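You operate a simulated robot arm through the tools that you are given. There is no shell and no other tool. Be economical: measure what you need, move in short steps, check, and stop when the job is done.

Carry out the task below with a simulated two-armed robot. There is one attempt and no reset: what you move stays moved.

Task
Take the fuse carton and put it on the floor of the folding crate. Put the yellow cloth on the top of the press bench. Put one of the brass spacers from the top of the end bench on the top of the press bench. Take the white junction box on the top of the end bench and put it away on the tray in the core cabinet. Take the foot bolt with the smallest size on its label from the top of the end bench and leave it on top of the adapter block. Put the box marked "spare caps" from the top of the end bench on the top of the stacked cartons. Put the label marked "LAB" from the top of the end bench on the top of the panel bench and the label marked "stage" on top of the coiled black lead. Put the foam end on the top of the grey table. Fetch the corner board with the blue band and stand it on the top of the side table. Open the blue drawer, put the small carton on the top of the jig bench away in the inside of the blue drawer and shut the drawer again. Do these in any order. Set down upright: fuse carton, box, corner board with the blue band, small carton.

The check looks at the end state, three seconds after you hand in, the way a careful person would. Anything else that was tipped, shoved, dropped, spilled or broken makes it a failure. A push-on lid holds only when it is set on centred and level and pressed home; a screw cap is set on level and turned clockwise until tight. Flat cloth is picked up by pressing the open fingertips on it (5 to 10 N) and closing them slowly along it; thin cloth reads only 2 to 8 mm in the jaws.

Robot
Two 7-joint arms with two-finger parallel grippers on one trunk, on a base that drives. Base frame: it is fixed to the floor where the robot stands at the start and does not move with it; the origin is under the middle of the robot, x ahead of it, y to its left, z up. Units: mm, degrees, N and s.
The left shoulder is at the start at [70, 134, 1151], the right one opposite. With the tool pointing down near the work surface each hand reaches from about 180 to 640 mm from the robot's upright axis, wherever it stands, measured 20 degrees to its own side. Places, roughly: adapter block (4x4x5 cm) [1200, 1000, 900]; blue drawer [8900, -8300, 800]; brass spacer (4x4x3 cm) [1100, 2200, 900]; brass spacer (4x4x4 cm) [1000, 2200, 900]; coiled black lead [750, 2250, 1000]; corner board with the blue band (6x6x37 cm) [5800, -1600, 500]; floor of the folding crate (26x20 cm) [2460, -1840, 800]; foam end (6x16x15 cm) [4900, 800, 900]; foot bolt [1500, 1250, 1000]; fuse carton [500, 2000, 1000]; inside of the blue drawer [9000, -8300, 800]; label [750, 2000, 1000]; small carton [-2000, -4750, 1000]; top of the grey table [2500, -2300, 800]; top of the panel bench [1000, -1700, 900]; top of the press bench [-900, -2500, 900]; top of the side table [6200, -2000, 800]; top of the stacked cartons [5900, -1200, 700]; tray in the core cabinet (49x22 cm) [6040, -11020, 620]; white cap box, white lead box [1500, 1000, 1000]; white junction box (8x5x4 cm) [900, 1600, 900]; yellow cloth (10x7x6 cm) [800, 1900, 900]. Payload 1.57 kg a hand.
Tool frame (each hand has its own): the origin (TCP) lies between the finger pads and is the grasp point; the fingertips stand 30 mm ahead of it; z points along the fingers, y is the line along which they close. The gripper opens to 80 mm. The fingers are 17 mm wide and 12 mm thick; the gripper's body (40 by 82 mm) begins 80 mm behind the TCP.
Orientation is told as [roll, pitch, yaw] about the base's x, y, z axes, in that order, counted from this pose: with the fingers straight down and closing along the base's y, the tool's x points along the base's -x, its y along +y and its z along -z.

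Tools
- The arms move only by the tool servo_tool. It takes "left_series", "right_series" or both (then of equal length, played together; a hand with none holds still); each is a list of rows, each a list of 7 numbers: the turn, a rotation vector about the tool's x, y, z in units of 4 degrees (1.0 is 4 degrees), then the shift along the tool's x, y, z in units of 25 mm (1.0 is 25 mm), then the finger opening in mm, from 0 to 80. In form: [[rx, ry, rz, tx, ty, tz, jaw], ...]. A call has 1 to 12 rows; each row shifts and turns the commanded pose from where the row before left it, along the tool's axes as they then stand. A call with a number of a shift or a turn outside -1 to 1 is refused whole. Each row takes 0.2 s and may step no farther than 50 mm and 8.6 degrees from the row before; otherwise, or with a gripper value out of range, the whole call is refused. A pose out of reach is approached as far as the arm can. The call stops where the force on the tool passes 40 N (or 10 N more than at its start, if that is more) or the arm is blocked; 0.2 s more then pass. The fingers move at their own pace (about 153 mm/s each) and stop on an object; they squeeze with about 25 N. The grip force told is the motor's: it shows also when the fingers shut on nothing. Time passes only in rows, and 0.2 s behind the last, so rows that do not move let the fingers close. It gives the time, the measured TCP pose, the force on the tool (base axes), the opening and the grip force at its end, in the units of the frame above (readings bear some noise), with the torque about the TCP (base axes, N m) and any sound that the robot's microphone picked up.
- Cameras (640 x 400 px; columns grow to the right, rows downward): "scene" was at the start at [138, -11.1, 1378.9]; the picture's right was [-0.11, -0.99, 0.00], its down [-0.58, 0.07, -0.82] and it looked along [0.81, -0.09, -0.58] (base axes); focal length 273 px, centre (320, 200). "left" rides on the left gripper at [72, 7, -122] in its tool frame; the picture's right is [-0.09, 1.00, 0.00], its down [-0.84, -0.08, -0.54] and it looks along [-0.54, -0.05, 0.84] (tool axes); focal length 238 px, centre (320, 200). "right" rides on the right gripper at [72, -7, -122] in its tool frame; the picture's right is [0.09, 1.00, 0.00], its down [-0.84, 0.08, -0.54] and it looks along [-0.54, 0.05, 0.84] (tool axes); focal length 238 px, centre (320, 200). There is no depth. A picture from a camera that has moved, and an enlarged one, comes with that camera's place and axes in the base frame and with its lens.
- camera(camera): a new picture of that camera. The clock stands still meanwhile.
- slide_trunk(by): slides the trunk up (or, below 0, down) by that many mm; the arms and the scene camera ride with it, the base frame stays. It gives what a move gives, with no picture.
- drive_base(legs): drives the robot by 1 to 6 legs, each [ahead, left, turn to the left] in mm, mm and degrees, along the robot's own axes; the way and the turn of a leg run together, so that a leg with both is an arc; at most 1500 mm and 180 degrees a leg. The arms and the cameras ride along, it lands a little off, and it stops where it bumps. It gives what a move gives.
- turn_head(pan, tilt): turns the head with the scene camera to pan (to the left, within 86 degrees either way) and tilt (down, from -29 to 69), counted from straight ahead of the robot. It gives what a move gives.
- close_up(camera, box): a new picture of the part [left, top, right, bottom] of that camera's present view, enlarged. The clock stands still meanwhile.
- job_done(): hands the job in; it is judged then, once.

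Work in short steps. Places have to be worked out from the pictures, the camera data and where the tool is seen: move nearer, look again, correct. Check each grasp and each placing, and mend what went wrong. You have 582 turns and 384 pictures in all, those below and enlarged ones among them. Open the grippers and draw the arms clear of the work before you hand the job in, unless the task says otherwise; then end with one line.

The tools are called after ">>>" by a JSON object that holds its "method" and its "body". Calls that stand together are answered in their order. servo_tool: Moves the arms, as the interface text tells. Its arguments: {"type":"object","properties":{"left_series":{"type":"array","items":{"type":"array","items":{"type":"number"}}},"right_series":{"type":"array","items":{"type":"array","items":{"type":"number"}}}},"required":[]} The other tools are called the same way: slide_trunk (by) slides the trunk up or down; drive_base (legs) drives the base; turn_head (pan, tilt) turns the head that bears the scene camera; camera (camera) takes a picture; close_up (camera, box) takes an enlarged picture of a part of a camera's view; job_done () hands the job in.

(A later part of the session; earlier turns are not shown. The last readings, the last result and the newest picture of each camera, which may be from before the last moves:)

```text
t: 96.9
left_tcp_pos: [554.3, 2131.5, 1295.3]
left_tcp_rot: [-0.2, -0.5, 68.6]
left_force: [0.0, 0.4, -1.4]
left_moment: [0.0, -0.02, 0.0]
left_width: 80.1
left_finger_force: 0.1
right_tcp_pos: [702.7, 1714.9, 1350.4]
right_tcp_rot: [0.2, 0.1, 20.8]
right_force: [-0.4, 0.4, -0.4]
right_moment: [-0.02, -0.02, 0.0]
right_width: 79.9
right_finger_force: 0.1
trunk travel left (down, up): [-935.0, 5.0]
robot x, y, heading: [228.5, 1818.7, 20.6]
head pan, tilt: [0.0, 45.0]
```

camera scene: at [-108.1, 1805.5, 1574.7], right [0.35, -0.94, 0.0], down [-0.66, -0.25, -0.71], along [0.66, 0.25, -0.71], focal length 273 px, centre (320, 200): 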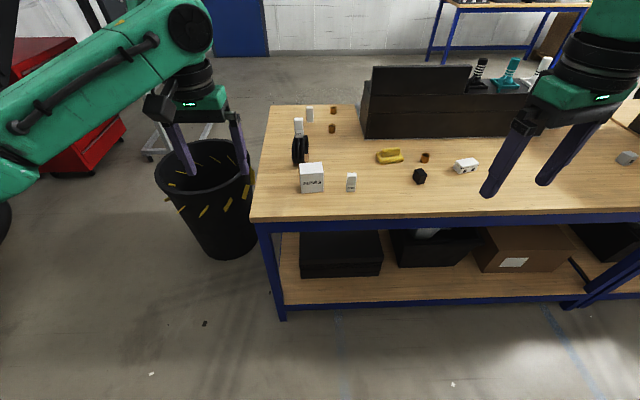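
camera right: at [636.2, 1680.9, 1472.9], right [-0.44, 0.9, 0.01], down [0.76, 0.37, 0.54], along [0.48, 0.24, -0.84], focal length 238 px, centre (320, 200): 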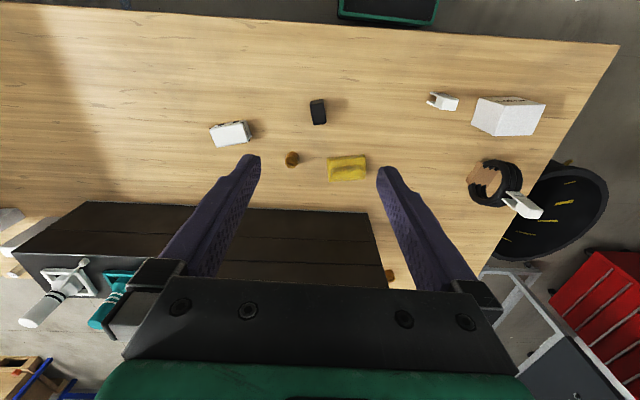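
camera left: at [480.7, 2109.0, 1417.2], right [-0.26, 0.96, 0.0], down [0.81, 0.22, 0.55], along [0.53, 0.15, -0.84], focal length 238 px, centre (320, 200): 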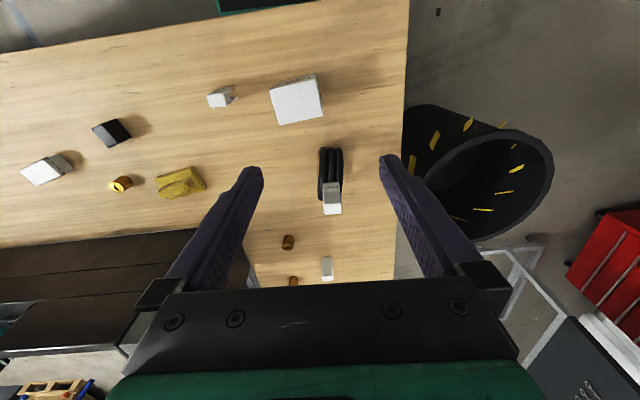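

>>> {"method": "servo_tool", "body": {"left_series": [[0, 0, -1, 0, 0, 0, 80], [0, 0, -1, 0, 0, 0, 80], [0, 0, -1, 0, 0, 0, 80], [0, 0, -1, 0, 0, 0, 80], [0, 0, -1, 0, 0, 0, 80], [0, 0, -1, 0, 0, 0, 80], [0, 0, -1, 0, 0, 0, 80], [0, 0, -1, 0, 0, 0, 80]]}}

>>> {"method": "camera", "body": {"camera": "left"}}

```text
t: 98.7
left_tcp_pos: [554.3, 2131.1, 1295.4]
left_tcp_rot: [-0.4, -0.2, 100.7]
left_force: [0.3, -0.3, 0.6]
left_moment: [-0.02, -0.01, 0.02]
left_width: 79.9
left_finger_force: 0.1
right_tcp_pos: [703.1, 1714.3, 1350.2]
right_tcp_rot: [0.3, 0.1, 20.7]
right_force: [-0.2, 0.2, 0.7]
right_moment: [0.01, 0.01, 0.01]
right_width: 79.9
right_finger_force: 0.0
trunk travel left (down, up): [-935.0, 5.0]
robot x, y, heading: [224.8, 1819.3, 20.9]
head pan, tilt: [0.0, 45.0]
```

```text
332 pictures are left
camera left: at [559.2, 2057.4, 1416.6], right [-1.0, -0.09, -0.01], down [-0.08, 0.83, 0.55], along [-0.05, 0.54, -0.84], focal length 238 px, centre (320, 200)
```

left: 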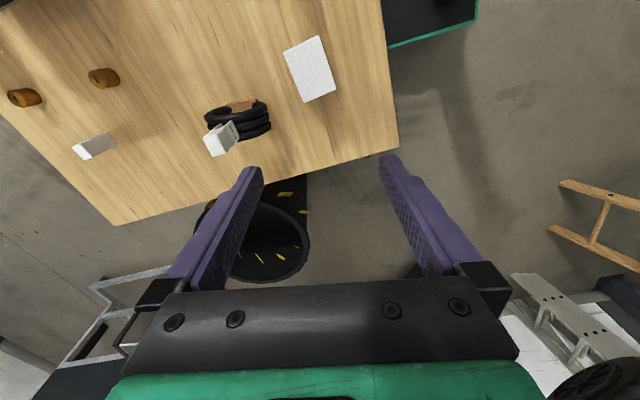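

Rotation works. I finish the yaw, move over the carton, and lower the trunk by 150 mm.

>>> {"method": "servo_tool", "body": {"left_series": [[0, 0, -1, 0.4, 0, 0, 80], [0, 0, -1, 0.4, 0, 0, 80], [0, 0, -1, 0.4, 0, 0, 80], [0, 0, -0.3, 0.45, 0, 0, 80]]}}

>>> {"method": "slide_trunk", "body": {"by": -150}}

>>> {"method": "camera", "body": {"camera": "left"}}

```text
t: 99.7
left_tcp_pos: [566.5, 2090.7, 1294.8]
left_tcp_rot: [-0.4, -0.2, 114.0]
left_force: [0.7, -1.0, 0.5]
left_moment: [-0.01, 0.0, -0.01]
left_width: 80.2
left_finger_force: 0.1
right_tcp_pos: [704.4, 1714.8, 1349.2]
right_tcp_rot: [0.4, 0.2, 20.8]
right_force: [0.0, 0.2, 0.6]
right_moment: [-0.01, 0.0, -0.01]
right_width: 80.0
right_finger_force: 0.1
trunk travel left (down, up): [-935.0, 5.0]
robot x, y, heading: [228.1, 1818.5, 21.0]
head pan, tilt: [0.0, 45.0]
```

```text
t: 101.5
left_tcp_pos: [565.5, 2092.0, 1146.3]
left_tcp_rot: [-0.5, -0.2, 113.9]
left_force: [0.4, -0.2, -0.6]
left_moment: [0.0, 0.02, 0.04]
left_width: 80.0
left_finger_force: 0.1
right_tcp_pos: [704.0, 1714.0, 1199.5]
right_tcp_rot: [0.3, 0.1, 20.7]
right_force: [-0.5, 0.0, 0.7]
right_moment: [0.01, -0.01, 0.0]
right_width: 80.0
right_finger_force: 0.0
trunk travel left (down, up): [-785.0, 155.0]
robot x, y, heading: [228.2, 1819.8, 20.7]
head pan, tilt: [0.0, 45.0]
```

```text
331 pictures are left
camera left: at [587.3, 2021.5, 1266.9], right [-0.95, -0.32, -0.01], down [-0.27, 0.79, 0.55], along [-0.17, 0.52, -0.84], focal length 238 px, centre (320, 200)
```

left: 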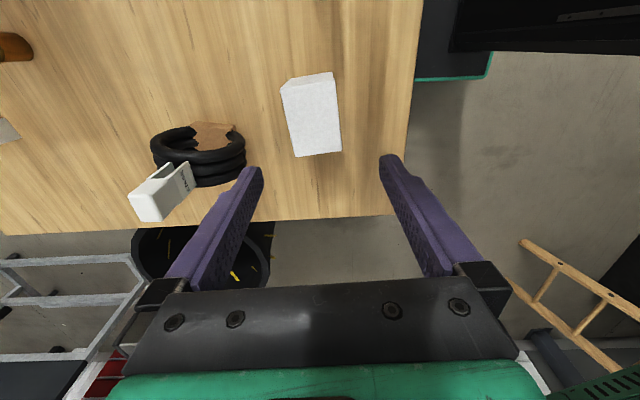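

I align (yaw 116.7°, shift 8 mm) and descend over the carton.

>>> {"method": "servo_tool", "body": {"left_series": [[0, 0, -0.67, -0.19, -0.34, 0, 80], [0, 0, 0, 0, 0, 1, 80], [0, 0, 0, 0, 0, 1, 80], [0, 0, 0, 0, 0, 1, 80], [0, 0, 0, 0, 0, 0.5, 80], [0, 0, 0, 0, 0, 0, 80]]}}

>>> {"method": "camera", "body": {"camera": "left"}}

```text
t: 102.9
left_tcp_pos: [573.4, 2099.9, 1058.3]
left_tcp_rot: [-0.6, -0.2, 116.4]
left_force: [-0.8, -0.5, -0.3]
left_moment: [0.01, -0.03, 0.03]
left_width: 80.0
left_finger_force: 0.0
right_tcp_pos: [704.2, 1714.4, 1199.2]
right_tcp_rot: [0.2, 0.1, 20.7]
right_force: [0.2, 0.3, -0.5]
right_moment: [0.0, 0.0, 0.01]
right_width: 80.0
right_finger_force: 0.1
trunk travel left (down, up): [-785.0, 155.0]
robot x, y, heading: [231.4, 1818.7, 20.7]
head pan, tilt: [0.0, 45.0]
```

```text
330 pictures are left
camera left: at [597.1, 2030.7, 1179.7], right [-0.93, -0.36, -0.01], down [-0.31, 0.78, 0.54], along [-0.19, 0.51, -0.84], focal length 238 px, centre (320, 200)
```

left: 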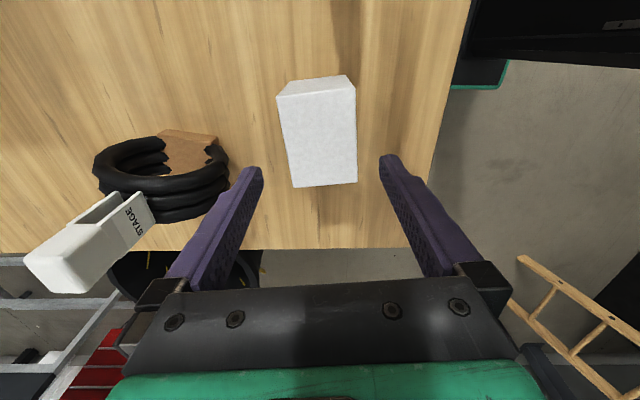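

Centred. I descend to grasp height, close, and check.

>>> {"method": "servo_tool", "body": {"left_series": [[0, 0, 0, 0, 0, 1, 80], [0, 0, 0, 0, 0, 1, 80], [0, 0, 0, 0, 0, 1, 80], [0, 0, 0, 0, 0, 1, 80], [0, 0, 0, 0, 0, 0, 80], [0, 0, 0, 0, 0, 0, 50], [0, 0, 0, 0, 0, 0, 45], [0, 0, 0, 0, 0, 0, 45]]}}

>>> {"method": "camera", "body": {"camera": "left"}}

```text
t: 104.7
left_tcp_pos: [572.7, 2101.0, 958.6]
left_tcp_rot: [-0.5, -0.3, 116.6]
left_force: [0.4, 0.2, 0.8]
left_moment: [-0.11, 0.08, 0.03]
left_width: 60.0
left_finger_force: 25.0
right_tcp_pos: [704.2, 1714.6, 1199.0]
right_tcp_rot: [0.3, 0.1, 20.6]
right_force: [0.0, 0.2, -0.3]
right_moment: [0.01, 0.0, -0.02]
right_width: 80.0
right_finger_force: 0.1
trunk travel left (down, up): [-785.0, 155.0]
robot x, y, heading: [231.1, 1821.3, 20.7]
head pan, tilt: [0.0, 45.0]
```

```text
329 pictures are left
camera left: at [597.8, 2032.0, 1080.0], right [-0.93, -0.36, -0.01], down [-0.31, 0.78, 0.54], along [-0.19, 0.51, -0.84], focal length 238 px, centre (320, 200)
```

left: 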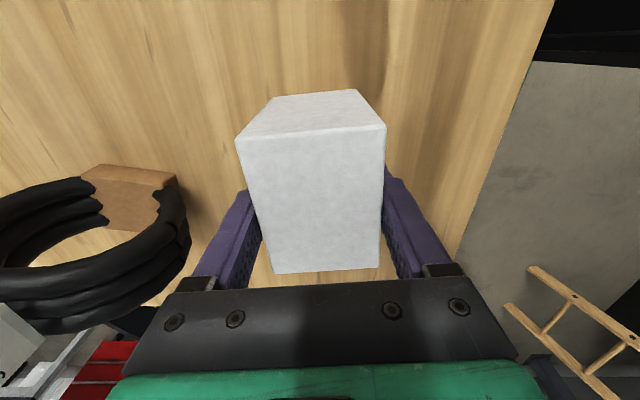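

Gripped at 60 mm width; the top is at z≈985, bottom 72 mm below TCP. I lift it, while viewing the cloth with the right camera.

>>> {"method": "servo_tool", "body": {"left_series": [[0, 0, 0, 0, 0, -1, 45], [0, 0, 0, 0, 0, -1, 45], [0, 0, 0, 0, 0, -1, 45], [0, 0, 0, 0, 0, -1, 45], [0, 0, 0, 0, 0, -1, 45]]}}

>>> {"method": "camera", "body": {"camera": "scene"}}

>>> {"method": "close_up", "body": {"camera": "right", "box": [260, 80, 420, 220]}}

```text
t: 105.9
left_tcp_pos: [572.9, 2100.6, 1084.1]
left_tcp_rot: [-0.5, -0.2, 116.5]
left_force: [0.0, 1.3, -2.8]
left_moment: [0.03, 0.0, 0.03]
left_width: 59.8
left_finger_force: 24.8
right_tcp_pos: [703.8, 1715.3, 1198.9]
right_tcp_rot: [0.5, 0.1, 20.7]
right_force: [0.8, 0.4, -0.4]
right_moment: [0.01, 0.01, -0.03]
right_width: 80.2
right_finger_force: 0.1
trunk travel left (down, up): [-785.0, 155.0]
robot x, y, heading: [226.7, 1820.5, 20.8]
head pan, tilt: [0.0, 45.0]
```

```text
328 pictures are left
camera scene: at [352.5, 1864.3, 1424.6], right [0.35, -0.93, 0.0], down [-0.66, -0.25, -0.71], along [0.66, 0.25, -0.71], focal length 273 px, centre (320, 200)
```

scene: 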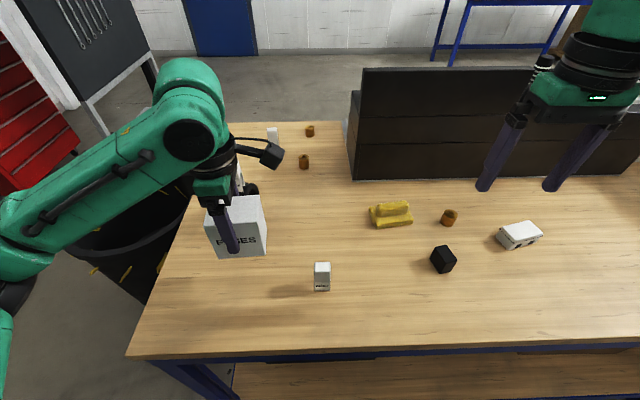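

```text
2.86 times, centred on (340, 150) of right
camera zoom: at [638.5, 1681.9, 1322.3], right [-0.44, 0.9, 0.01], down [0.76, 0.37, 0.54], along [0.48, 0.24, -0.84], focal length 681 px, centre (263, 343)
```

zoom: 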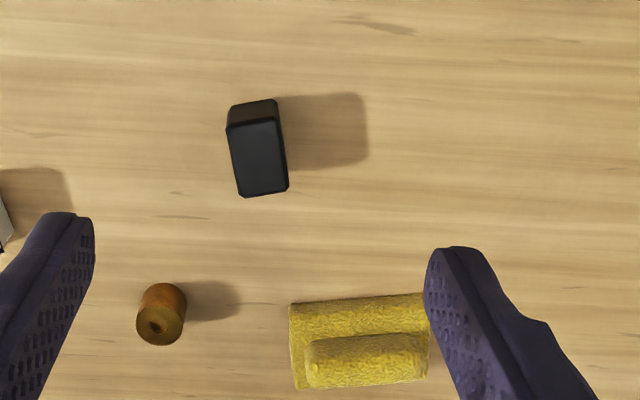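

The cloth is a folded pad with a roll on top, the roll's axis at heading ~121°. I rotate the right hand clockwise 80° to close across the roll, and creep the base 20 mm forward for reach.

>>> {"method": "servo_tool", "body": {"right_series": [[0, 0, 1, 0, 0, 0, 80], [0, 0, 1, 0, 0, 0, 80], [0, 0, 1, 0, 0, 0, 80], [0, 0, 1, 0, 0, 0, 80], [0, 0, 1, 0, 0, 0, 80], [0, 0, 1, 0, 0, 0, 80], [0, 0, 1, 0, 0, 0, 80], [0, 0, 1, 0, 0, 0, 80], [0, 0, 1, 0, 0, 0, 80], [0, 0, 1, 0, 0, 0, 80], [0, 0, 1, 0, 0, 0, 80], [0, 0, 1, 0, 0, 0, 80]]}}

>>> {"method": "servo_tool", "body": {"right_series": [[0, 0, 1, 0, 0, 0, 80], [0, 0, 1, 0, 0, 0, 80], [0, 0, 1, 0, 0, 0, 80], [0, 0, 1, 0, 0, 0, 80], [0, 0, 1, 0, 0, 0, 80], [0, 0, 1, 0, 0, 0, 80], [0, 0, 1, 0, 0, 0, 80], [0, 0, 1, 0, 0, 0, 80]]}}

>>> {"method": "drive_base", "body": {"legs": [[20, 0, 0]]}}

>>> {"method": "camera", "body": {"camera": "right"}}

```text
t: 108.5
left_tcp_pos: [572.6, 2100.8, 1083.7]
left_tcp_rot: [-0.6, -0.2, 116.5]
left_force: [-0.8, 0.5, -2.2]
left_moment: [0.01, 0.02, 0.0]
left_width: 59.9
left_finger_force: 24.8
right_tcp_pos: [704.2, 1713.5, 1199.3]
right_tcp_rot: [0.1, 0.3, -27.3]
right_force: [0.5, 0.3, -0.5]
right_moment: [0.02, 0.03, 0.0]
right_width: 79.8
right_finger_force: 0.0
trunk travel left (down, up): [-785.0, 155.0]
robot x, y, heading: [230.9, 1818.3, 20.9]
head pan, tilt: [0.0, 45.0]
```

```text
t: 110.3
left_tcp_pos: [572.5, 2100.2, 1084.1]
left_tcp_rot: [-0.6, -0.2, 116.5]
left_force: [0.3, 0.1, -3.2]
left_moment: [0.0, 0.02, -0.03]
left_width: 59.7
left_finger_force: 24.9
right_tcp_pos: [704.0, 1715.6, 1199.6]
right_tcp_rot: [-0.1, 0.4, -59.4]
right_force: [-0.8, -0.1, -0.5]
right_moment: [-0.02, 0.03, 0.01]
right_width: 80.2
right_finger_force: 0.1
trunk travel left (down, up): [-785.0, 155.0]
robot x, y, heading: [228.4, 1822.6, 20.6]
head pan, tilt: [0.0, 45.0]
```

```text
t: 111.1
left_tcp_pos: [586.6, 2106.2, 1084.1]
left_tcp_rot: [-0.7, 0.0, 116.5]
left_force: [-0.7, 0.3, -2.5]
left_moment: [0.02, -0.04, 0.02]
left_width: 59.9
left_finger_force: 25.0
right_tcp_pos: [717.0, 1720.4, 1201.4]
right_tcp_rot: [0.3, 0.3, -59.4]
right_force: [0.3, -0.9, 0.6]
right_moment: [0.02, -0.07, 0.02]
right_width: 80.0
right_finger_force: 0.1
trunk travel left (down, up): [-785.0, 155.0]
robot x, y, heading: [246.5, 1826.8, 20.9]
head pan, tilt: [0.0, 45.0]
```

```text
326 pictures are left
camera right: at [674.6, 1777.4, 1324.7], right [0.81, 0.59, 0.0], down [0.49, -0.68, 0.54], along [0.32, -0.43, -0.84], focal length 238 px, centre (320, 200)
```

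right: 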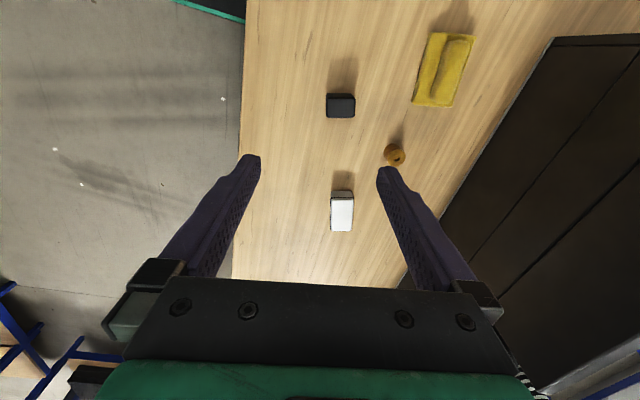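

I move the right hand over the cloth, lowering to ~1090.

>>> {"method": "servo_tool", "body": {"right_series": [[0, 0, -0.2, 0.28, 0.9, 0.5, 80], [0, 0, -0.2, 0.28, 0.9, 0.5, 80], [0, 0, -0.2, 0.28, 0.9, 0.5, 80], [0, 0, -0.2, 0.28, 0.9, 0.5, 80], [0, 0, 0, 0.28, 0.9, 0.5, 80], [0, 0, 0, 0.28, 0.9, 0.5, 80], [0, 0, 0, 0.28, 0.9, 0.5, 80], [0, 0, 0, 0.28, 0.9, 0.5, 80], [0, 0, 0, 0, 0, 0, 80]]}}

>>> {"method": "camera", "body": {"camera": "right"}}

```text
t: 113.1
left_tcp_pos: [590.5, 2107.3, 1083.8]
left_tcp_rot: [-0.5, -0.2, 116.4]
left_force: [-0.6, -1.0, -2.2]
left_moment: [0.01, -0.01, 0.01]
left_width: 59.7
left_finger_force: 25.0
right_tcp_pos: [842.2, 1868.0, 1098.8]
right_tcp_rot: [0.0, 0.4, -56.1]
right_force: [-0.4, -0.2, -0.3]
right_moment: [-0.03, 0.01, 0.01]
right_width: 79.7
right_finger_force: 0.0
trunk travel left (down, up): [-785.0, 155.0]
robot x, y, heading: [247.0, 1827.6, 21.0]
head pan, tilt: [0.0, 45.0]
```

```text
325 pictures are left
camera right: at [796.2, 1923.0, 1222.9], right [0.77, 0.63, 0.0], down [0.53, -0.65, 0.54], along [0.34, -0.42, -0.84], focal length 238 px, centre (320, 200)
```

right: 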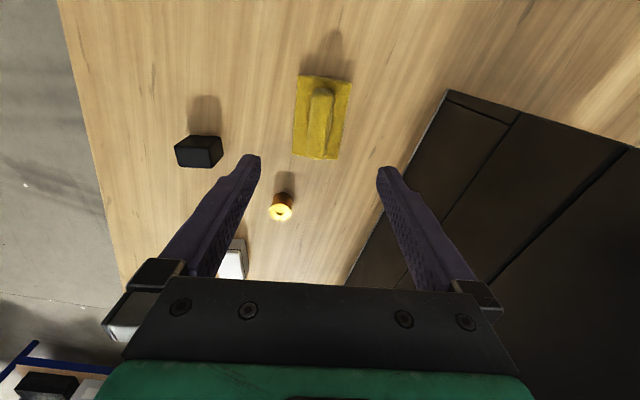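

Centred over the roll. I descend until just above it and look again.

>>> {"method": "servo_tool", "body": {"right_series": [[0, 0, 0, 0, 0, 1, 60], [0, 0, 0, 0, 0, 1, 60], [0, 0, 0, 0, 0, 1, 60], [0, 0, 0, 0, 0, 1, 60], [0, 0, 0, 0, 0, 0.4, 60], [0, 0, 0, 0, 0, 0, 60]]}}

>>> {"method": "camera", "body": {"camera": "right"}}

```text
t: 114.5
left_tcp_pos: [590.1, 2107.9, 1083.5]
left_tcp_rot: [-0.5, -0.2, 116.4]
left_force: [0.5, 0.2, -2.5]
left_moment: [0.01, 0.01, 0.06]
left_width: 59.9
left_finger_force: 25.2
right_tcp_pos: [843.7, 1866.8, 989.9]
right_tcp_rot: [-0.2, 0.5, -56.1]
right_force: [0.0, 0.5, -0.4]
right_moment: [0.0, 0.0, 0.01]
right_width: 59.9
right_finger_force: 0.1
trunk travel left (down, up): [-785.0, 155.0]
robot x, y, heading: [246.2, 1825.1, 21.1]
head pan, tilt: [0.0, 45.0]
```

```text
324 pictures are left
camera right: at [796.4, 1923.4, 1113.0], right [0.77, 0.63, 0.0], down [0.53, -0.65, 0.54], along [0.34, -0.42, -0.84], focal length 238 px, centre (320, 200)
```

right: 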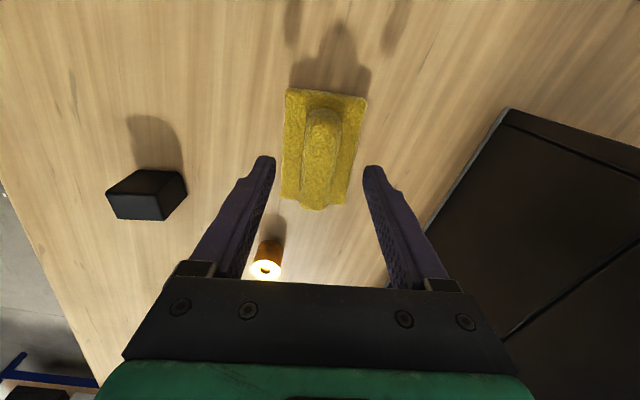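

>>> {"method": "servo_tool", "body": {"right_series": [[0, 0, 0, 0, 0, 0.6, 60], [0, 0, 0, 0, 0, 0.6, 60], [0, 0, 0, 0, 0, 0.4, 60], [0, 0, 0, 0, 0, 0, 60]]}}

>>> {"method": "camera", "body": {"camera": "right"}}

```text
t: 115.5
left_tcp_pos: [592.1, 2106.2, 1083.5]
left_tcp_rot: [-0.5, -0.2, 116.4]
left_force: [-0.2, 0.8, -1.9]
left_moment: [0.02, -0.02, 0.0]
left_width: 59.9
left_finger_force: 25.4
right_tcp_pos: [842.2, 1867.5, 950.4]
right_tcp_rot: [0.0, 0.4, -56.1]
right_force: [0.7, -0.9, 0.6]
right_moment: [-0.06, -0.02, 0.02]
right_width: 60.1
right_finger_force: 0.1
trunk travel left (down, up): [-785.0, 155.0]
robot x, y, heading: [250.7, 1825.6, 21.0]
head pan, tilt: [0.0, 45.0]
```

```text
323 pictures are left
camera right: at [796.4, 1923.4, 1073.2], right [0.78, 0.63, 0.0], down [0.53, -0.65, 0.54], along [0.34, -0.42, -0.84], focal length 238 px, centre (320, 200)
```

right: 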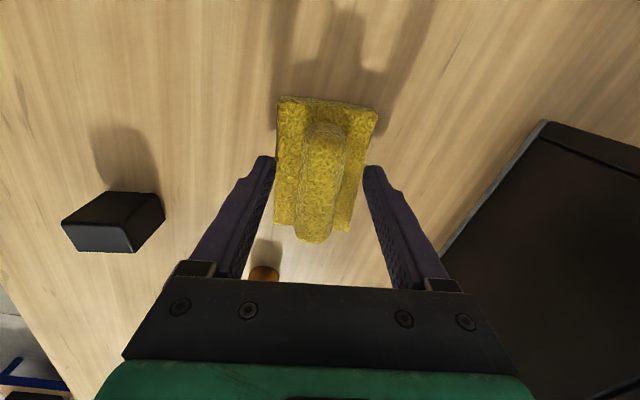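

>>> {"method": "servo_tool", "body": {"right_series": [[0, 0, 0, 0, 0, 0.25, 60], [0, 0, 0, 0, 0, 0, 60], [0, 0, 0, 0, 0, 0, 40], [0, 0, 0, 0, 0, 0, 20], [0, 0, 0, 0, 0, 0, 10], [0, 0, 0, 0, 0, 0, 10]]}}

>>> {"method": "servo_tool", "body": {"right_series": [[0, 0, 0, 0, 0, -0.4, 10], [0, 0, 0, 0, 0, -0.8, 10], [0, 0, 0, 0, 0, -0.8, 10], [0, 0, 0, 0, 0, -0.8, 10], [0, 0, 0, 0, 0, -0.8, 10], [0, 0, 0, 0, 0, 0, 10]]}}

>>> {"method": "camera", "body": {"camera": "right"}}

```text
t: 116.6
left_tcp_pos: [587.4, 2106.6, 1084.3]
left_tcp_rot: [-0.5, -0.1, 116.4]
left_force: [-0.1, 0.7, -2.6]
left_moment: [0.03, 0.01, 0.02]
left_width: 59.7
left_finger_force: 25.1
right_tcp_pos: [839.4, 1867.5, 949.9]
right_tcp_rot: [0.2, 0.5, -56.2]
right_force: [-7.0, -5.8, 24.4]
right_moment: [-0.27, 0.42, 0.0]
right_width: 25.9
right_finger_force: 8.9
trunk travel left (down, up): [-785.0, 155.0]
robot x, y, heading: [248.4, 1827.7, 20.6]
head pan, tilt: [0.0, 45.0]
stopped in row 5 (right hand): the force on the tool passed its limit at 41 N (the readings are from after the stop); the commanded pose is now the measured one
```

```text
t: 118.0
left_tcp_pos: [591.6, 2107.8, 1084.2]
left_tcp_rot: [-0.4, -0.3, 116.3]
left_force: [0.6, -1.0, -3.0]
left_moment: [0.02, 0.03, -0.02]
left_width: 59.7
left_finger_force: 25.0
right_tcp_pos: [841.9, 1866.5, 1034.8]
right_tcp_rot: [-0.1, 0.4, -56.1]
right_force: [0.2, -0.1, -1.2]
right_moment: [0.05, 0.04, 0.0]
right_width: 24.9
right_finger_force: 24.9
trunk travel left (down, up): [-785.0, 155.0]
robot x, y, heading: [243.9, 1825.5, 20.7]
head pan, tilt: [0.0, 45.0]
```

```text
322 pictures are left
camera right: at [796.3, 1922.7, 1158.7], right [0.78, 0.63, 0.0], down [0.53, -0.65, 0.54], along [0.34, -0.42, -0.84], focal length 238 px, centre (320, 200)
```

right: 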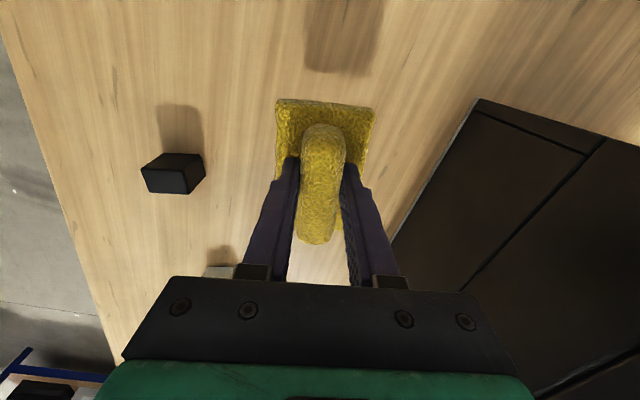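

The cloth is held (25 mm). I pull the right hand in and up, then back away from the bench and turn toward the press bench side, looking there.

>>> {"method": "servo_tool", "body": {"right_series": [[0, 0, 0, 0.2, -0.85, -0.5, 10], [0, 0, 0, 0.2, -0.85, -0.5, 10], [0, 0, 0, 0.2, -0.85, -0.5, 10], [0, 0, 0, 0.2, -0.85, -0.5, 10], [0, 0, 0, 0.2, -0.85, -0.5, 10], [0, 0, 0, 0.2, -0.85, -0.5, 10]]}}

>>> {"method": "drive_base", "body": {"legs": [[-600, 0, 0], [0, 0, -111], [1300, 0, 0], [1000, 0, 0]]}}

>>> {"method": "turn_head", "body": {"pan": 0, "tilt": 20}}

>>> {"method": "camera", "body": {"camera": "scene"}}

```text
t: 119.4
left_tcp_pos: [591.2, 2106.6, 1083.2]
left_tcp_rot: [-0.6, -0.2, 116.5]
left_force: [-0.7, 0.3, -2.5]
left_moment: [0.02, 0.0, -0.01]
left_width: 59.9
left_finger_force: 25.2
right_tcp_pos: [719.4, 1820.7, 1110.5]
right_tcp_rot: [0.0, 0.3, -56.2]
right_force: [0.7, 0.1, -1.0]
right_moment: [0.0, -0.02, -0.02]
right_width: 25.1
right_finger_force: 25.1
trunk travel left (down, up): [-785.0, 155.0]
robot x, y, heading: [245.4, 1827.3, 20.8]
head pan, tilt: [0.0, 45.0]
```

```text
t: 138.4
left_tcp_pos: [-188.8, -1106.2, 1083.6]
left_tcp_rot: [-0.5, -0.2, 5.0]
left_force: [-0.6, -0.4, -2.9]
left_moment: [0.02, -0.01, 0.04]
left_width: 59.9
left_finger_force: 25.1
right_tcp_pos: [-503.1, -1120.9, 1109.9]
right_tcp_rot: [0.0, 0.5, -167.4]
right_force: [-0.9, -0.9, -1.2]
right_moment: [0.0, -0.03, 0.0]
right_width: 25.0
right_finger_force: 24.9
trunk travel left (down, up): [-785.0, 155.0]
robot x, y, heading: [-325.7, -682.3, -90.4]
head pan, tilt: [0.0, 45.0]
```

```text
t: 139.3
left_tcp_pos: [-188.6, -1104.7, 1083.8]
left_tcp_rot: [-0.4, -0.2, 5.0]
left_force: [-0.9, -0.4, -2.2]
left_moment: [0.01, -0.03, 0.03]
left_width: 59.6
left_finger_force: 25.2
right_tcp_pos: [-502.7, -1122.1, 1110.4]
right_tcp_rot: [-0.1, 0.3, -167.4]
right_force: [0.3, 0.1, -0.2]
right_moment: [0.0, 0.03, 0.01]
right_width: 25.2
right_finger_force: 24.9
trunk travel left (down, up): [-785.0, 155.0]
robot x, y, heading: [-325.5, -685.5, -90.4]
head pan, tilt: [0.0, 20.0]
```

```text
321 pictures are left
camera scene: at [-326.7, -828.5, 1463.2], right [-1.0, 0.01, 0.0], down [0.0, 0.34, -0.94], along [-0.01, -0.94, -0.34], focal length 273 px, centre (320, 200)
```

scene: 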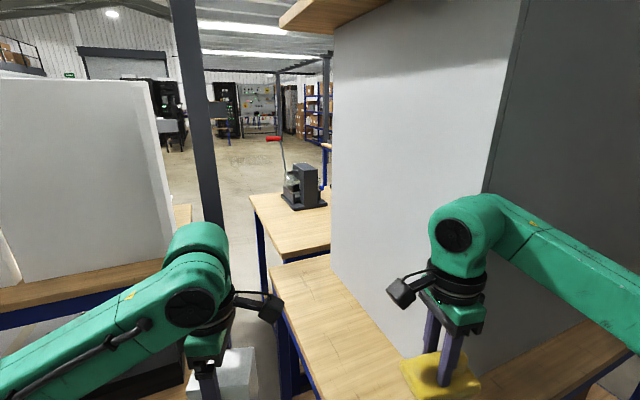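

The press bench (with the lever press) lies ahead, its near-left corner around (-143, -1707). I drive to about (30, -1380), in front of the gap, to reach its corner.

>>> {"method": "drive_base", "body": {"legs": [[0, 355, 0], [600, 0, 0], [0, 0, 12]]}}

>>> {"method": "turn_head", "body": {"pan": -20, "tilt": 35}}

>>> {"method": "camera", "body": {"camera": "scene"}}

```text
t: 144.1
left_tcp_pos: [166.1, -1625.2, 1081.9]
left_tcp_rot: [0.3, -0.6, 4.7]
left_force: [-1.1, 0.5, -2.6]
left_moment: [-0.11, -0.09, -0.02]
left_width: 60.0
left_finger_force: 24.9
right_tcp_pos: [-146.2, -1649.8, 1109.1]
right_tcp_rot: [-0.1, 0.5, -167.3]
right_force: [-0.4, 0.0, -0.5]
right_moment: [-0.02, -0.06, 0.02]
right_width: 25.1
right_finger_force: 24.6
trunk travel left (down, up): [-785.0, 155.0]
robot x, y, heading: [28.0, -1212.2, -90.2]
head pan, tilt: [0.0, 20.0]
stopped in leg 2: the force on the tool passed its limit at 114 N (the readings are from after the stop); the commanded pose is now the measured one
```

```text
t: 144.9
left_tcp_pos: [165.2, -1625.5, 1082.4]
left_tcp_rot: [0.3, -0.8, 4.8]
left_force: [-1.4, 1.7, -4.3]
left_moment: [-0.14, -0.04, 0.04]
left_width: 59.9
left_finger_force: 25.3
right_tcp_pos: [-146.5, -1649.8, 1109.6]
right_tcp_rot: [-0.2, 0.5, -167.3]
right_force: [0.2, -0.3, -1.1]
right_moment: [-0.02, 0.03, 0.01]
right_width: 24.9
right_finger_force: 24.7
trunk travel left (down, up): [-785.0, 155.0]
robot x, y, heading: [30.4, -1204.9, -90.1]
head pan, tilt: [-20.0, 35.0]
```

```text
320 pictures are left
camera scene: at [-2.3, -1344.3, 1439.5], right [-0.94, 0.35, 0.0], down [0.2, 0.54, -0.82], along [-0.28, -0.77, -0.57], focal length 273 px, centre (320, 200)
```

scene: 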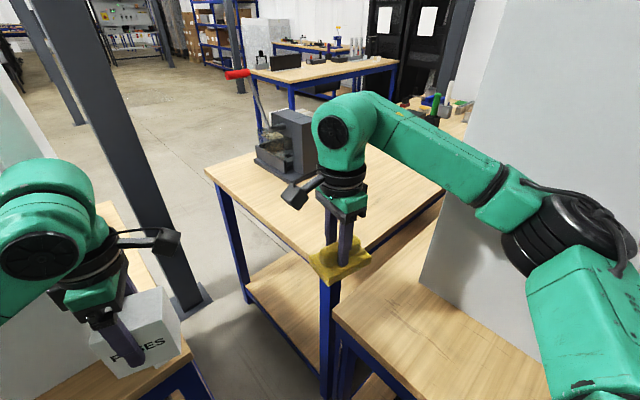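

The left hand (carton) bumped something, likely the panel on the left bench. I back off 100 mm and inspect.

>>> {"method": "drive_base", "body": {"legs": [[-120, 0, 0]]}}

>>> {"method": "turn_head", "body": {"pan": 25, "tilt": 35}}

>>> {"method": "camera", "body": {"camera": "scene"}}

>>> {"method": "camera", "body": {"camera": "left"}}

```text
t: 146.1
left_tcp_pos: [166.8, -1509.0, 1082.1]
left_tcp_rot: [0.4, -0.8, 4.9]
left_force: [0.2, 0.2, -2.8]
left_moment: [0.06, -0.03, 0.0]
left_width: 59.8
left_finger_force: 24.9
right_tcp_pos: [-146.4, -1532.4, 1107.6]
right_tcp_rot: [-0.3, 0.4, -167.2]
right_force: [-0.8, 0.1, -0.1]
right_moment: [-0.03, 0.02, 0.02]
right_width: 24.9
right_finger_force: 24.8
trunk travel left (down, up): [-785.0, 155.0]
robot x, y, heading: [24.5, -1090.9, -90.1]
head pan, tilt: [-20.0, 35.0]
```

```text
t: 147.2
left_tcp_pos: [168.0, -1506.2, 1081.3]
left_tcp_rot: [0.4, -0.7, 4.9]
left_force: [0.1, 0.2, -2.8]
left_moment: [-0.05, 0.01, 0.0]
left_width: 59.8
left_finger_force: 25.2
right_tcp_pos: [-144.7, -1529.8, 1108.9]
right_tcp_rot: [-0.2, 0.4, -167.2]
right_force: [0.4, -0.1, -0.6]
right_moment: [0.0, -0.04, 0.0]
right_width: 25.1
right_finger_force: 24.6
trunk travel left (down, up): [-785.0, 155.0]
robot x, y, heading: [25.6, -1091.6, -90.2]
head pan, tilt: [25.0, 35.0]
```

```text
319 pictures are left
camera scene: at [65.6, -1222.7, 1439.4], right [-0.91, -0.42, 0.0], down [-0.24, 0.52, -0.82], along [0.34, -0.74, -0.57], focal length 273 px, centre (320, 200)
```

scene: 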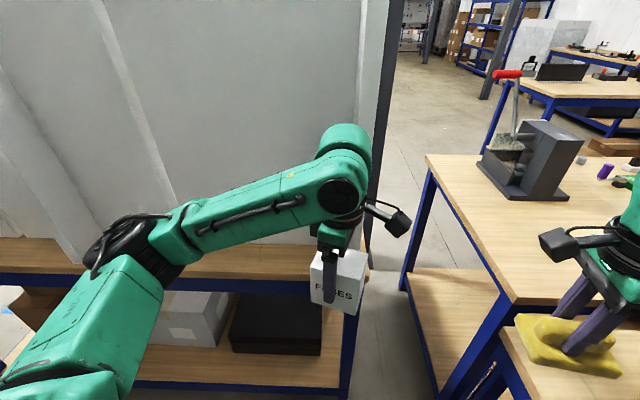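

```text
318 pictures are left
camera left: at [92.9, -1507.6, 1202.9], right [0.01, 1.0, 0.01], down [0.83, -0.01, 0.55], along [0.55, 0.0, -0.83], focal length 238 px, centre (320, 200)
```

left: 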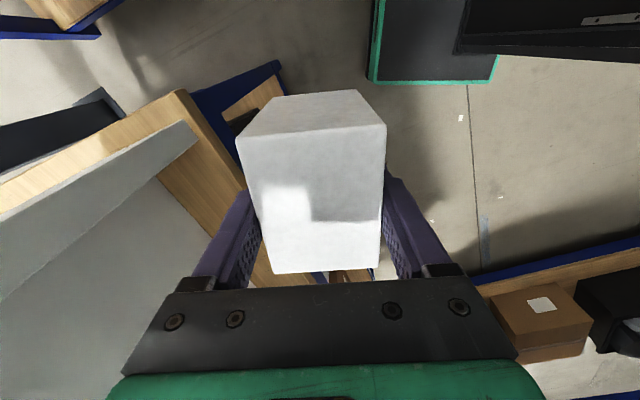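

The carton touched the tall panel's edge; panel still stands. I pull the left hand in, then place the base at about (40, -1370) heading -65°, parallel to the near bench's edge.

>>> {"method": "servo_tool", "body": {"left_series": [[0, 0, 0, 0, 1, 0, 45], [0, 0, 0, 0, 1, 0, 45], [0, 0, 0, 0, 1, 0, 45], [0, 0, 0, 0, 1, 0, 45], [0, 0, 0, 0, 0.8, 0, 45]]}}

>>> {"method": "drive_base", "body": {"legs": [[0, 0, 25], [240, 130, 0]]}}

>>> {"method": "turn_head", "body": {"pan": -40, "tilt": 40}}

>>> {"method": "camera", "body": {"camera": "scene"}}

```text
t: 148.4
left_tcp_pos: [150.8, -1397.5, 1088.2]
left_tcp_rot: [0.6, -0.7, 4.9]
left_force: [1.1, -0.2, -2.4]
left_moment: [0.02, -0.02, 0.01]
left_width: 59.8
left_finger_force: 25.4
left hand out of reach, approached as far as the arm can: row 5
right_tcp_pos: [-147.0, -1530.0, 1109.5]
right_tcp_rot: [-0.1, 0.4, -167.3]
right_force: [0.2, -0.3, -1.1]
right_moment: [0.0, 0.01, -0.01]
right_width: 25.0
right_finger_force: 25.3
trunk travel left (down, up): [-785.0, 155.0]
robot x, y, heading: [30.0, -1092.2, -90.1]
head pan, tilt: [25.0, 35.0]
```

```text
t: 151.1
left_tcp_pos: [371.3, -1391.8, 1091.2]
left_tcp_rot: [0.1, -1.0, 29.8]
left_force: [-0.3, 0.7, -1.9]
left_moment: [0.02, -0.01, -0.02]
left_width: 59.8
left_finger_force: 25.1
right_tcp_pos: [153.8, -1634.8, 1113.0]
right_tcp_rot: [0.3, 0.4, -142.6]
right_force: [0.5, 0.2, -1.0]
right_moment: [0.02, -0.03, 0.0]
right_width: 25.1
right_finger_force: 25.3
trunk travel left (down, up): [-785.0, 155.0]
robot x, y, heading: [137.1, -1174.3, -65.4]
head pan, tilt: [25.0, 35.0]
stopped in leg 2: the robot was blocked; the commanded pose is now the measured one
```

```text
t: 152.4
left_tcp_pos: [370.3, -1391.7, 1092.3]
left_tcp_rot: [-0.1, -1.0, 29.8]
left_force: [0.4, -0.3, -2.0]
left_moment: [0.03, -0.04, 0.02]
left_width: 60.0
left_finger_force: 24.2
right_tcp_pos: [154.1, -1634.6, 1111.2]
right_tcp_rot: [0.4, 0.4, -142.4]
right_force: [-0.8, 3.2, -0.4]
right_moment: [-0.19, -0.03, 0.02]
right_width: 24.8
right_finger_force: 25.0
trunk travel left (down, up): [-785.0, 155.0]
robot x, y, heading: [137.5, -1170.6, -65.3]
head pan, tilt: [-40.0, 40.0]
```

```text
317 pictures are left
camera scene: at [124.8, -1290.2, 1432.8], right [-0.96, 0.26, -0.01], down [0.18, 0.61, -0.77], along [-0.2, -0.74, -0.64], focal length 273 px, centre (320, 200)
```

scene: 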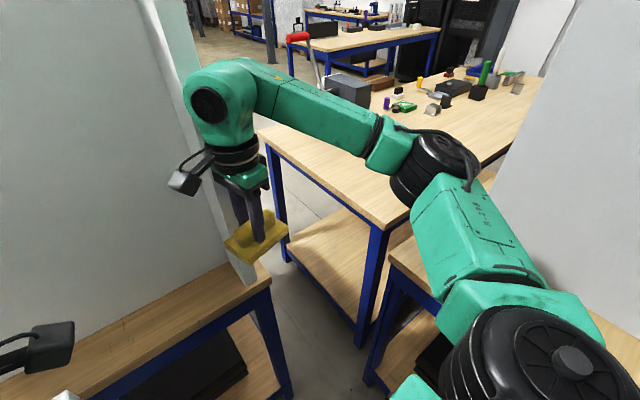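

I mis-signed the sidestep; the cloth hand is by the panel. I back off, sidestep right, then advance.

>>> {"method": "drive_base", "body": {"legs": [[-60, 0, 0], [0, -171, 0], [190, 0, 0]]}}

>>> {"method": "camera", "body": {"camera": "scene"}}

```text
t: 155.7
left_tcp_pos: [275.6, -1575.6, 1086.6]
left_tcp_rot: [1.0, -1.1, 29.6]
left_force: [0.4, 0.2, -2.4]
left_moment: [0.01, -0.02, 0.01]
left_width: 60.0
left_finger_force: 24.8
right_tcp_pos: [61.6, -1825.0, 1108.1]
right_tcp_rot: [-0.4, 0.2, -142.5]
right_force: [1.2, -0.1, -0.7]
right_moment: [0.03, -0.06, 0.0]
right_width: 25.0
right_finger_force: 24.7
trunk travel left (down, up): [-785.0, 155.0]
robot x, y, heading: [33.8, -1350.0, -65.3]
head pan, tilt: [-40.0, 40.0]
stopped in leg 3: the force on the tool passed its limit at 76 N (the readings are from after the stop); the commanded pose is now the measured one
```

```text
316 pictures are left
camera scene: at [35.4, -1482.0, 1431.8], right [-0.96, 0.26, 0.0], down [0.17, 0.62, -0.77], along [-0.2, -0.74, -0.64], focal length 273 px, centre (320, 200)
```

scene: 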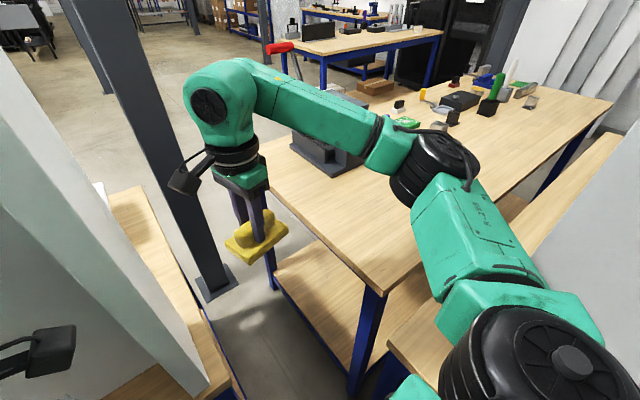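

I'm at a workable pose. I move the right hand westward over the press bench corner, half way first.

>>> {"method": "servo_tool", "body": {"right_series": [[0, 0, 0, -0.9, -0.48, 0, 10], [0, 0, 0, -0.9, -0.48, 0, 10], [0, 0, 0, -0.9, -0.48, 0, 10], [0, 0, 0, -0.9, -0.48, 0, 10], [0, 0, 0, -0.9, -0.48, 0, 10], [0, 0, 0, -0.9, -0.48, 0, 10]]}}

>>> {"method": "camera", "body": {"camera": "scene"}}

```text
t: 157.1
left_tcp_pos: [273.7, -1575.8, 1088.2]
left_tcp_rot: [0.8, -1.0, 29.6]
left_force: [0.0, 0.1, -2.9]
left_moment: [-0.02, -0.02, 0.01]
left_width: 59.7
left_finger_force: 25.0
right_tcp_pos: [-90.3, -1849.6, 1108.9]
right_tcp_rot: [-0.4, 0.3, -142.3]
right_force: [0.8, 0.3, -0.1]
right_moment: [-0.02, 0.01, 0.0]
right_width: 24.9
right_finger_force: 25.5
trunk travel left (down, up): [-785.0, 155.0]
robot x, y, heading: [36.9, -1355.6, -65.5]
head pan, tilt: [-40.0, 40.0]
```

```text
315 pictures are left
camera scene: at [33.4, -1481.4, 1431.9], right [-0.96, 0.26, 0.0], down [0.17, 0.62, -0.77], along [-0.2, -0.74, -0.64], focal length 273 px, centre (320, 200)
```

scene: 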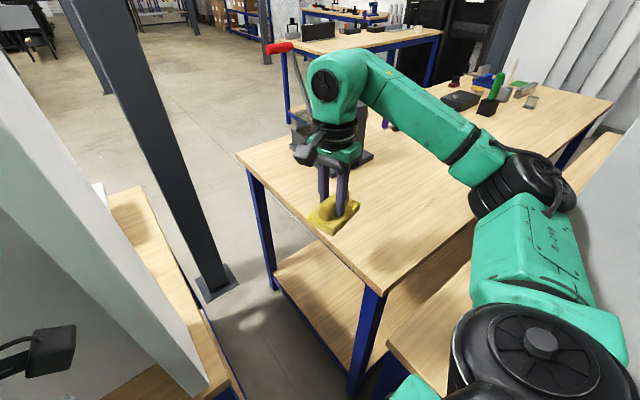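

>>> {"method": "servo_tool", "body": {"right_series": [[0, 0, 0, -0.86, -0.46, 0, 10], [0, 0, 0, -0.86, -0.46, 0, 10], [0, 0, 0, -0.86, -0.46, 0, 10], [0, 0, 0, -0.86, -0.46, 0, 10], [0, 0, 0, -0.86, -0.46, 0, 10], [0, 0, 0, 0, 0, 1, 10], [0, 0, 0, 0, 0, 1, 10], [0, 0, 0, 0, 0, 1, 10], [0, 0, 0, 0, 0, 1, 10], [0, 0, 0, 0, 0, 0.8, 10], [0, 0, 0, 0, 0, 0, 10]]}}

>>> {"method": "camera", "body": {"camera": "scene"}}

>>> {"method": "camera", "body": {"camera": "right"}}

```text
t: 159.5
left_tcp_pos: [275.7, -1576.1, 1087.7]
left_tcp_rot: [1.1, -1.0, 29.6]
left_force: [0.2, 0.6, -3.1]
left_moment: [0.02, 0.04, -0.01]
left_width: 59.8
left_finger_force: 25.3
right_tcp_pos: [-211.0, -1868.4, 987.4]
right_tcp_rot: [-0.4, 0.2, -142.3]
right_force: [-0.1, -0.4, 0.6]
right_moment: [-0.04, 0.0, 0.0]
right_width: 25.2
right_finger_force: 25.2
trunk travel left (down, up): [-785.0, 155.0]
robot x, y, heading: [35.3, -1349.4, -65.1]
head pan, tilt: [-40.0, 40.0]
```

```text
314 pictures are left
camera scene: at [35.8, -1481.3, 1431.9], right [-0.96, 0.26, 0.0], down [0.17, 0.62, -0.77], along [-0.2, -0.74, -0.64], focal length 273 px, centre (320, 200)
```

scene: 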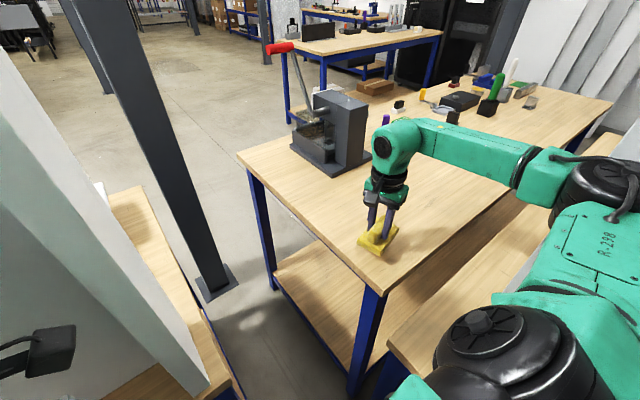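

```text
313 pictures are left
camera right: at [-158.2, -1820.4, 1110.4], right [0.68, -0.73, -0.01], down [-0.61, -0.58, 0.54], along [-0.4, -0.36, -0.84], focal length 238 px, centre (320, 200)
```

right: 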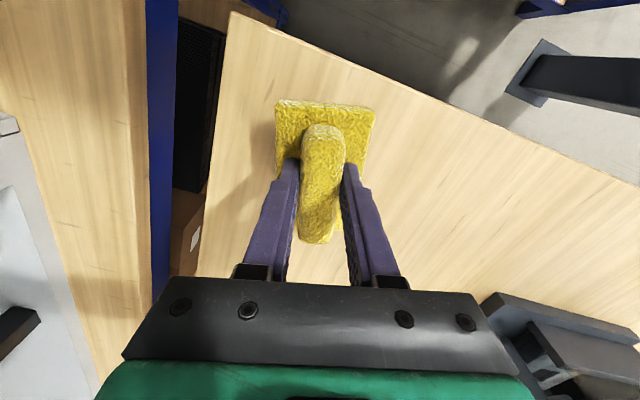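

The cloth is over the bench near its corner with margin. I lower gently to contact.

>>> {"method": "servo_tool", "body": {"right_series": [[0, 0, 0, 0, 0, 0.4, 10], [0, 0, 0, 0, 0, 0.3, 10], [0, 0, 0, 0, 0, 0, 10]]}}

>>> {"method": "servo_tool", "body": {"right_series": [[0, 0, 0, 0, 0, 0.3, 10], [0, 0, 0, 0, 0, 0.2, 10], [0, 0, 0, 0, 0, 0, 10]]}}

```text
t: 160.3
left_tcp_pos: [275.5, -1576.6, 1087.1]
left_tcp_rot: [0.9, -1.0, 29.6]
left_force: [-0.1, 0.1, -2.2]
left_moment: [0.01, 0.0, -0.02]
left_width: 59.7
left_finger_force: 24.9
right_tcp_pos: [-210.3, -1868.6, 970.1]
right_tcp_rot: [-0.3, 0.1, -142.4]
right_force: [-0.3, 0.4, 0.0]
right_moment: [-0.01, -0.01, 0.02]
right_width: 24.8
right_finger_force: 24.8
trunk travel left (down, up): [-785.0, 155.0]
robot x, y, heading: [31.9, -1352.4, -65.2]
head pan, tilt: [-40.0, 40.0]
```

```text
t: 161.1
left_tcp_pos: [274.9, -1576.7, 1087.6]
left_tcp_rot: [1.0, -1.1, 29.5]
left_force: [-0.3, 0.1, -2.6]
left_moment: [-0.01, -0.02, -0.01]
left_width: 60.0
left_finger_force: 25.4
right_tcp_pos: [-211.1, -1868.7, 956.5]
right_tcp_rot: [-0.3, 0.2, -142.4]
right_force: [0.1, -0.5, -1.0]
right_moment: [-0.01, 0.0, 0.01]
right_width: 25.0
right_finger_force: 24.6
trunk travel left (down, up): [-785.0, 155.0]
robot x, y, heading: [37.5, -1355.7, -65.4]
head pan, tilt: [-40.0, 40.0]
```

>>> {"method": "servo_tool", "body": {"right_series": [[0, 0, 0, 0, 0, 0.2, 10], [0, 0, 0, 0, 0, 0.2, 10], [0, 0, 0, 0, 0, 0, 10]]}}

>>> {"method": "close_up", "body": {"camera": "scene", "box": [330, 180, 440, 270]}}

```text
t: 161.9
left_tcp_pos: [275.3, -1574.3, 1088.0]
left_tcp_rot: [0.9, -1.0, 29.6]
left_force: [-0.3, 0.5, -2.0]
left_moment: [0.0, -0.03, 0.0]
left_width: 59.9
left_finger_force: 24.5
right_tcp_pos: [-211.7, -1868.2, 949.2]
right_tcp_rot: [0.0, -0.1, -142.5]
right_force: [-3.7, -5.4, 18.9]
right_moment: [0.28, -0.38, -0.04]
right_width: 25.1
right_finger_force: 25.0
trunk travel left (down, up): [-785.0, 155.0]
robot x, y, heading: [32.5, -1354.3, -65.2]
head pan, tilt: [-40.0, 40.0]
```

```text
4.44 times, centred on (385, 225) of scene
camera zoom: at [34.8, -1479.0, 1432.5], right [-0.96, 0.26, 0.0], down [0.17, 0.62, -0.77], along [-0.2, -0.74, -0.64], focal length 1213 px, centre (31, 89)
```

zoom: 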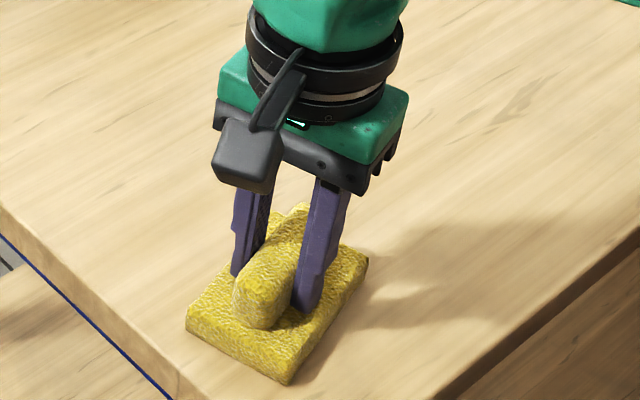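

In contact and fully on the bench. Release and rise.

>>> {"method": "servo_tool", "body": {"right_series": [[0, 0, 0, 0, 0, -0.06, 10], [0, 0, 0, 0, 0, 0, 45], [0, 0, 0, 0, 0, 0, 50], [0, 0, 0, 0, 0, -0.5, 50], [0, 0, 0, 0, 0, -1, 50], [0, 0, 0, 0, 0, -1, 50], [0, 0, 0, 0, 0, -1, 50], [0, 0, 0, 0, 0, -1, 50], [0, 0, 0, 0, 0, -1, 50]]}}

>>> {"method": "close_up", "body": {"camera": "scene", "box": [300, 140, 460, 270]}}

```text
t: 163.9
left_tcp_pos: [276.8, -1576.9, 1087.9]
left_tcp_rot: [1.0, -1.0, 29.6]
left_force: [-0.7, 0.9, -2.7]
left_moment: [-0.01, -0.06, 0.0]
left_width: 60.0
left_finger_force: 25.0
right_tcp_pos: [-210.7, -1870.8, 1086.5]
right_tcp_rot: [-0.4, 0.2, -142.4]
right_force: [-0.1, -1.2, 0.2]
right_moment: [-0.04, -0.01, 0.01]
right_width: 49.9
right_finger_force: 0.1
trunk travel left (down, up): [-785.0, 155.0]
robot x, y, heading: [35.6, -1351.3, -65.2]
head pan, tilt: [-40.0, 40.0]
```

```text
3.08 times, centred on (380, 205) of scene
camera zoom: at [34.8, -1481.8, 1431.9], right [-0.96, 0.26, 0.0], down [0.17, 0.62, -0.77], along [-0.2, -0.74, -0.64], focal length 840 px, centre (135, 185)
```

zoom: 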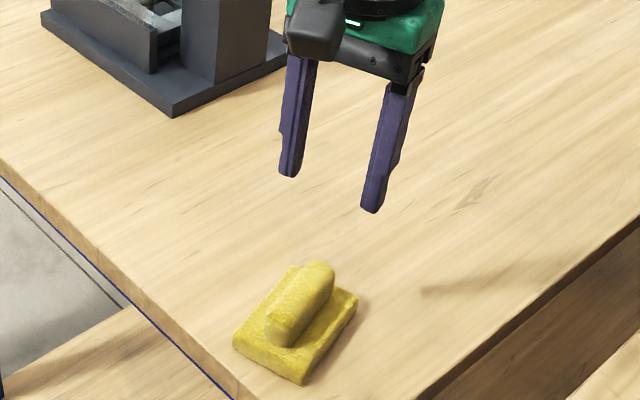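

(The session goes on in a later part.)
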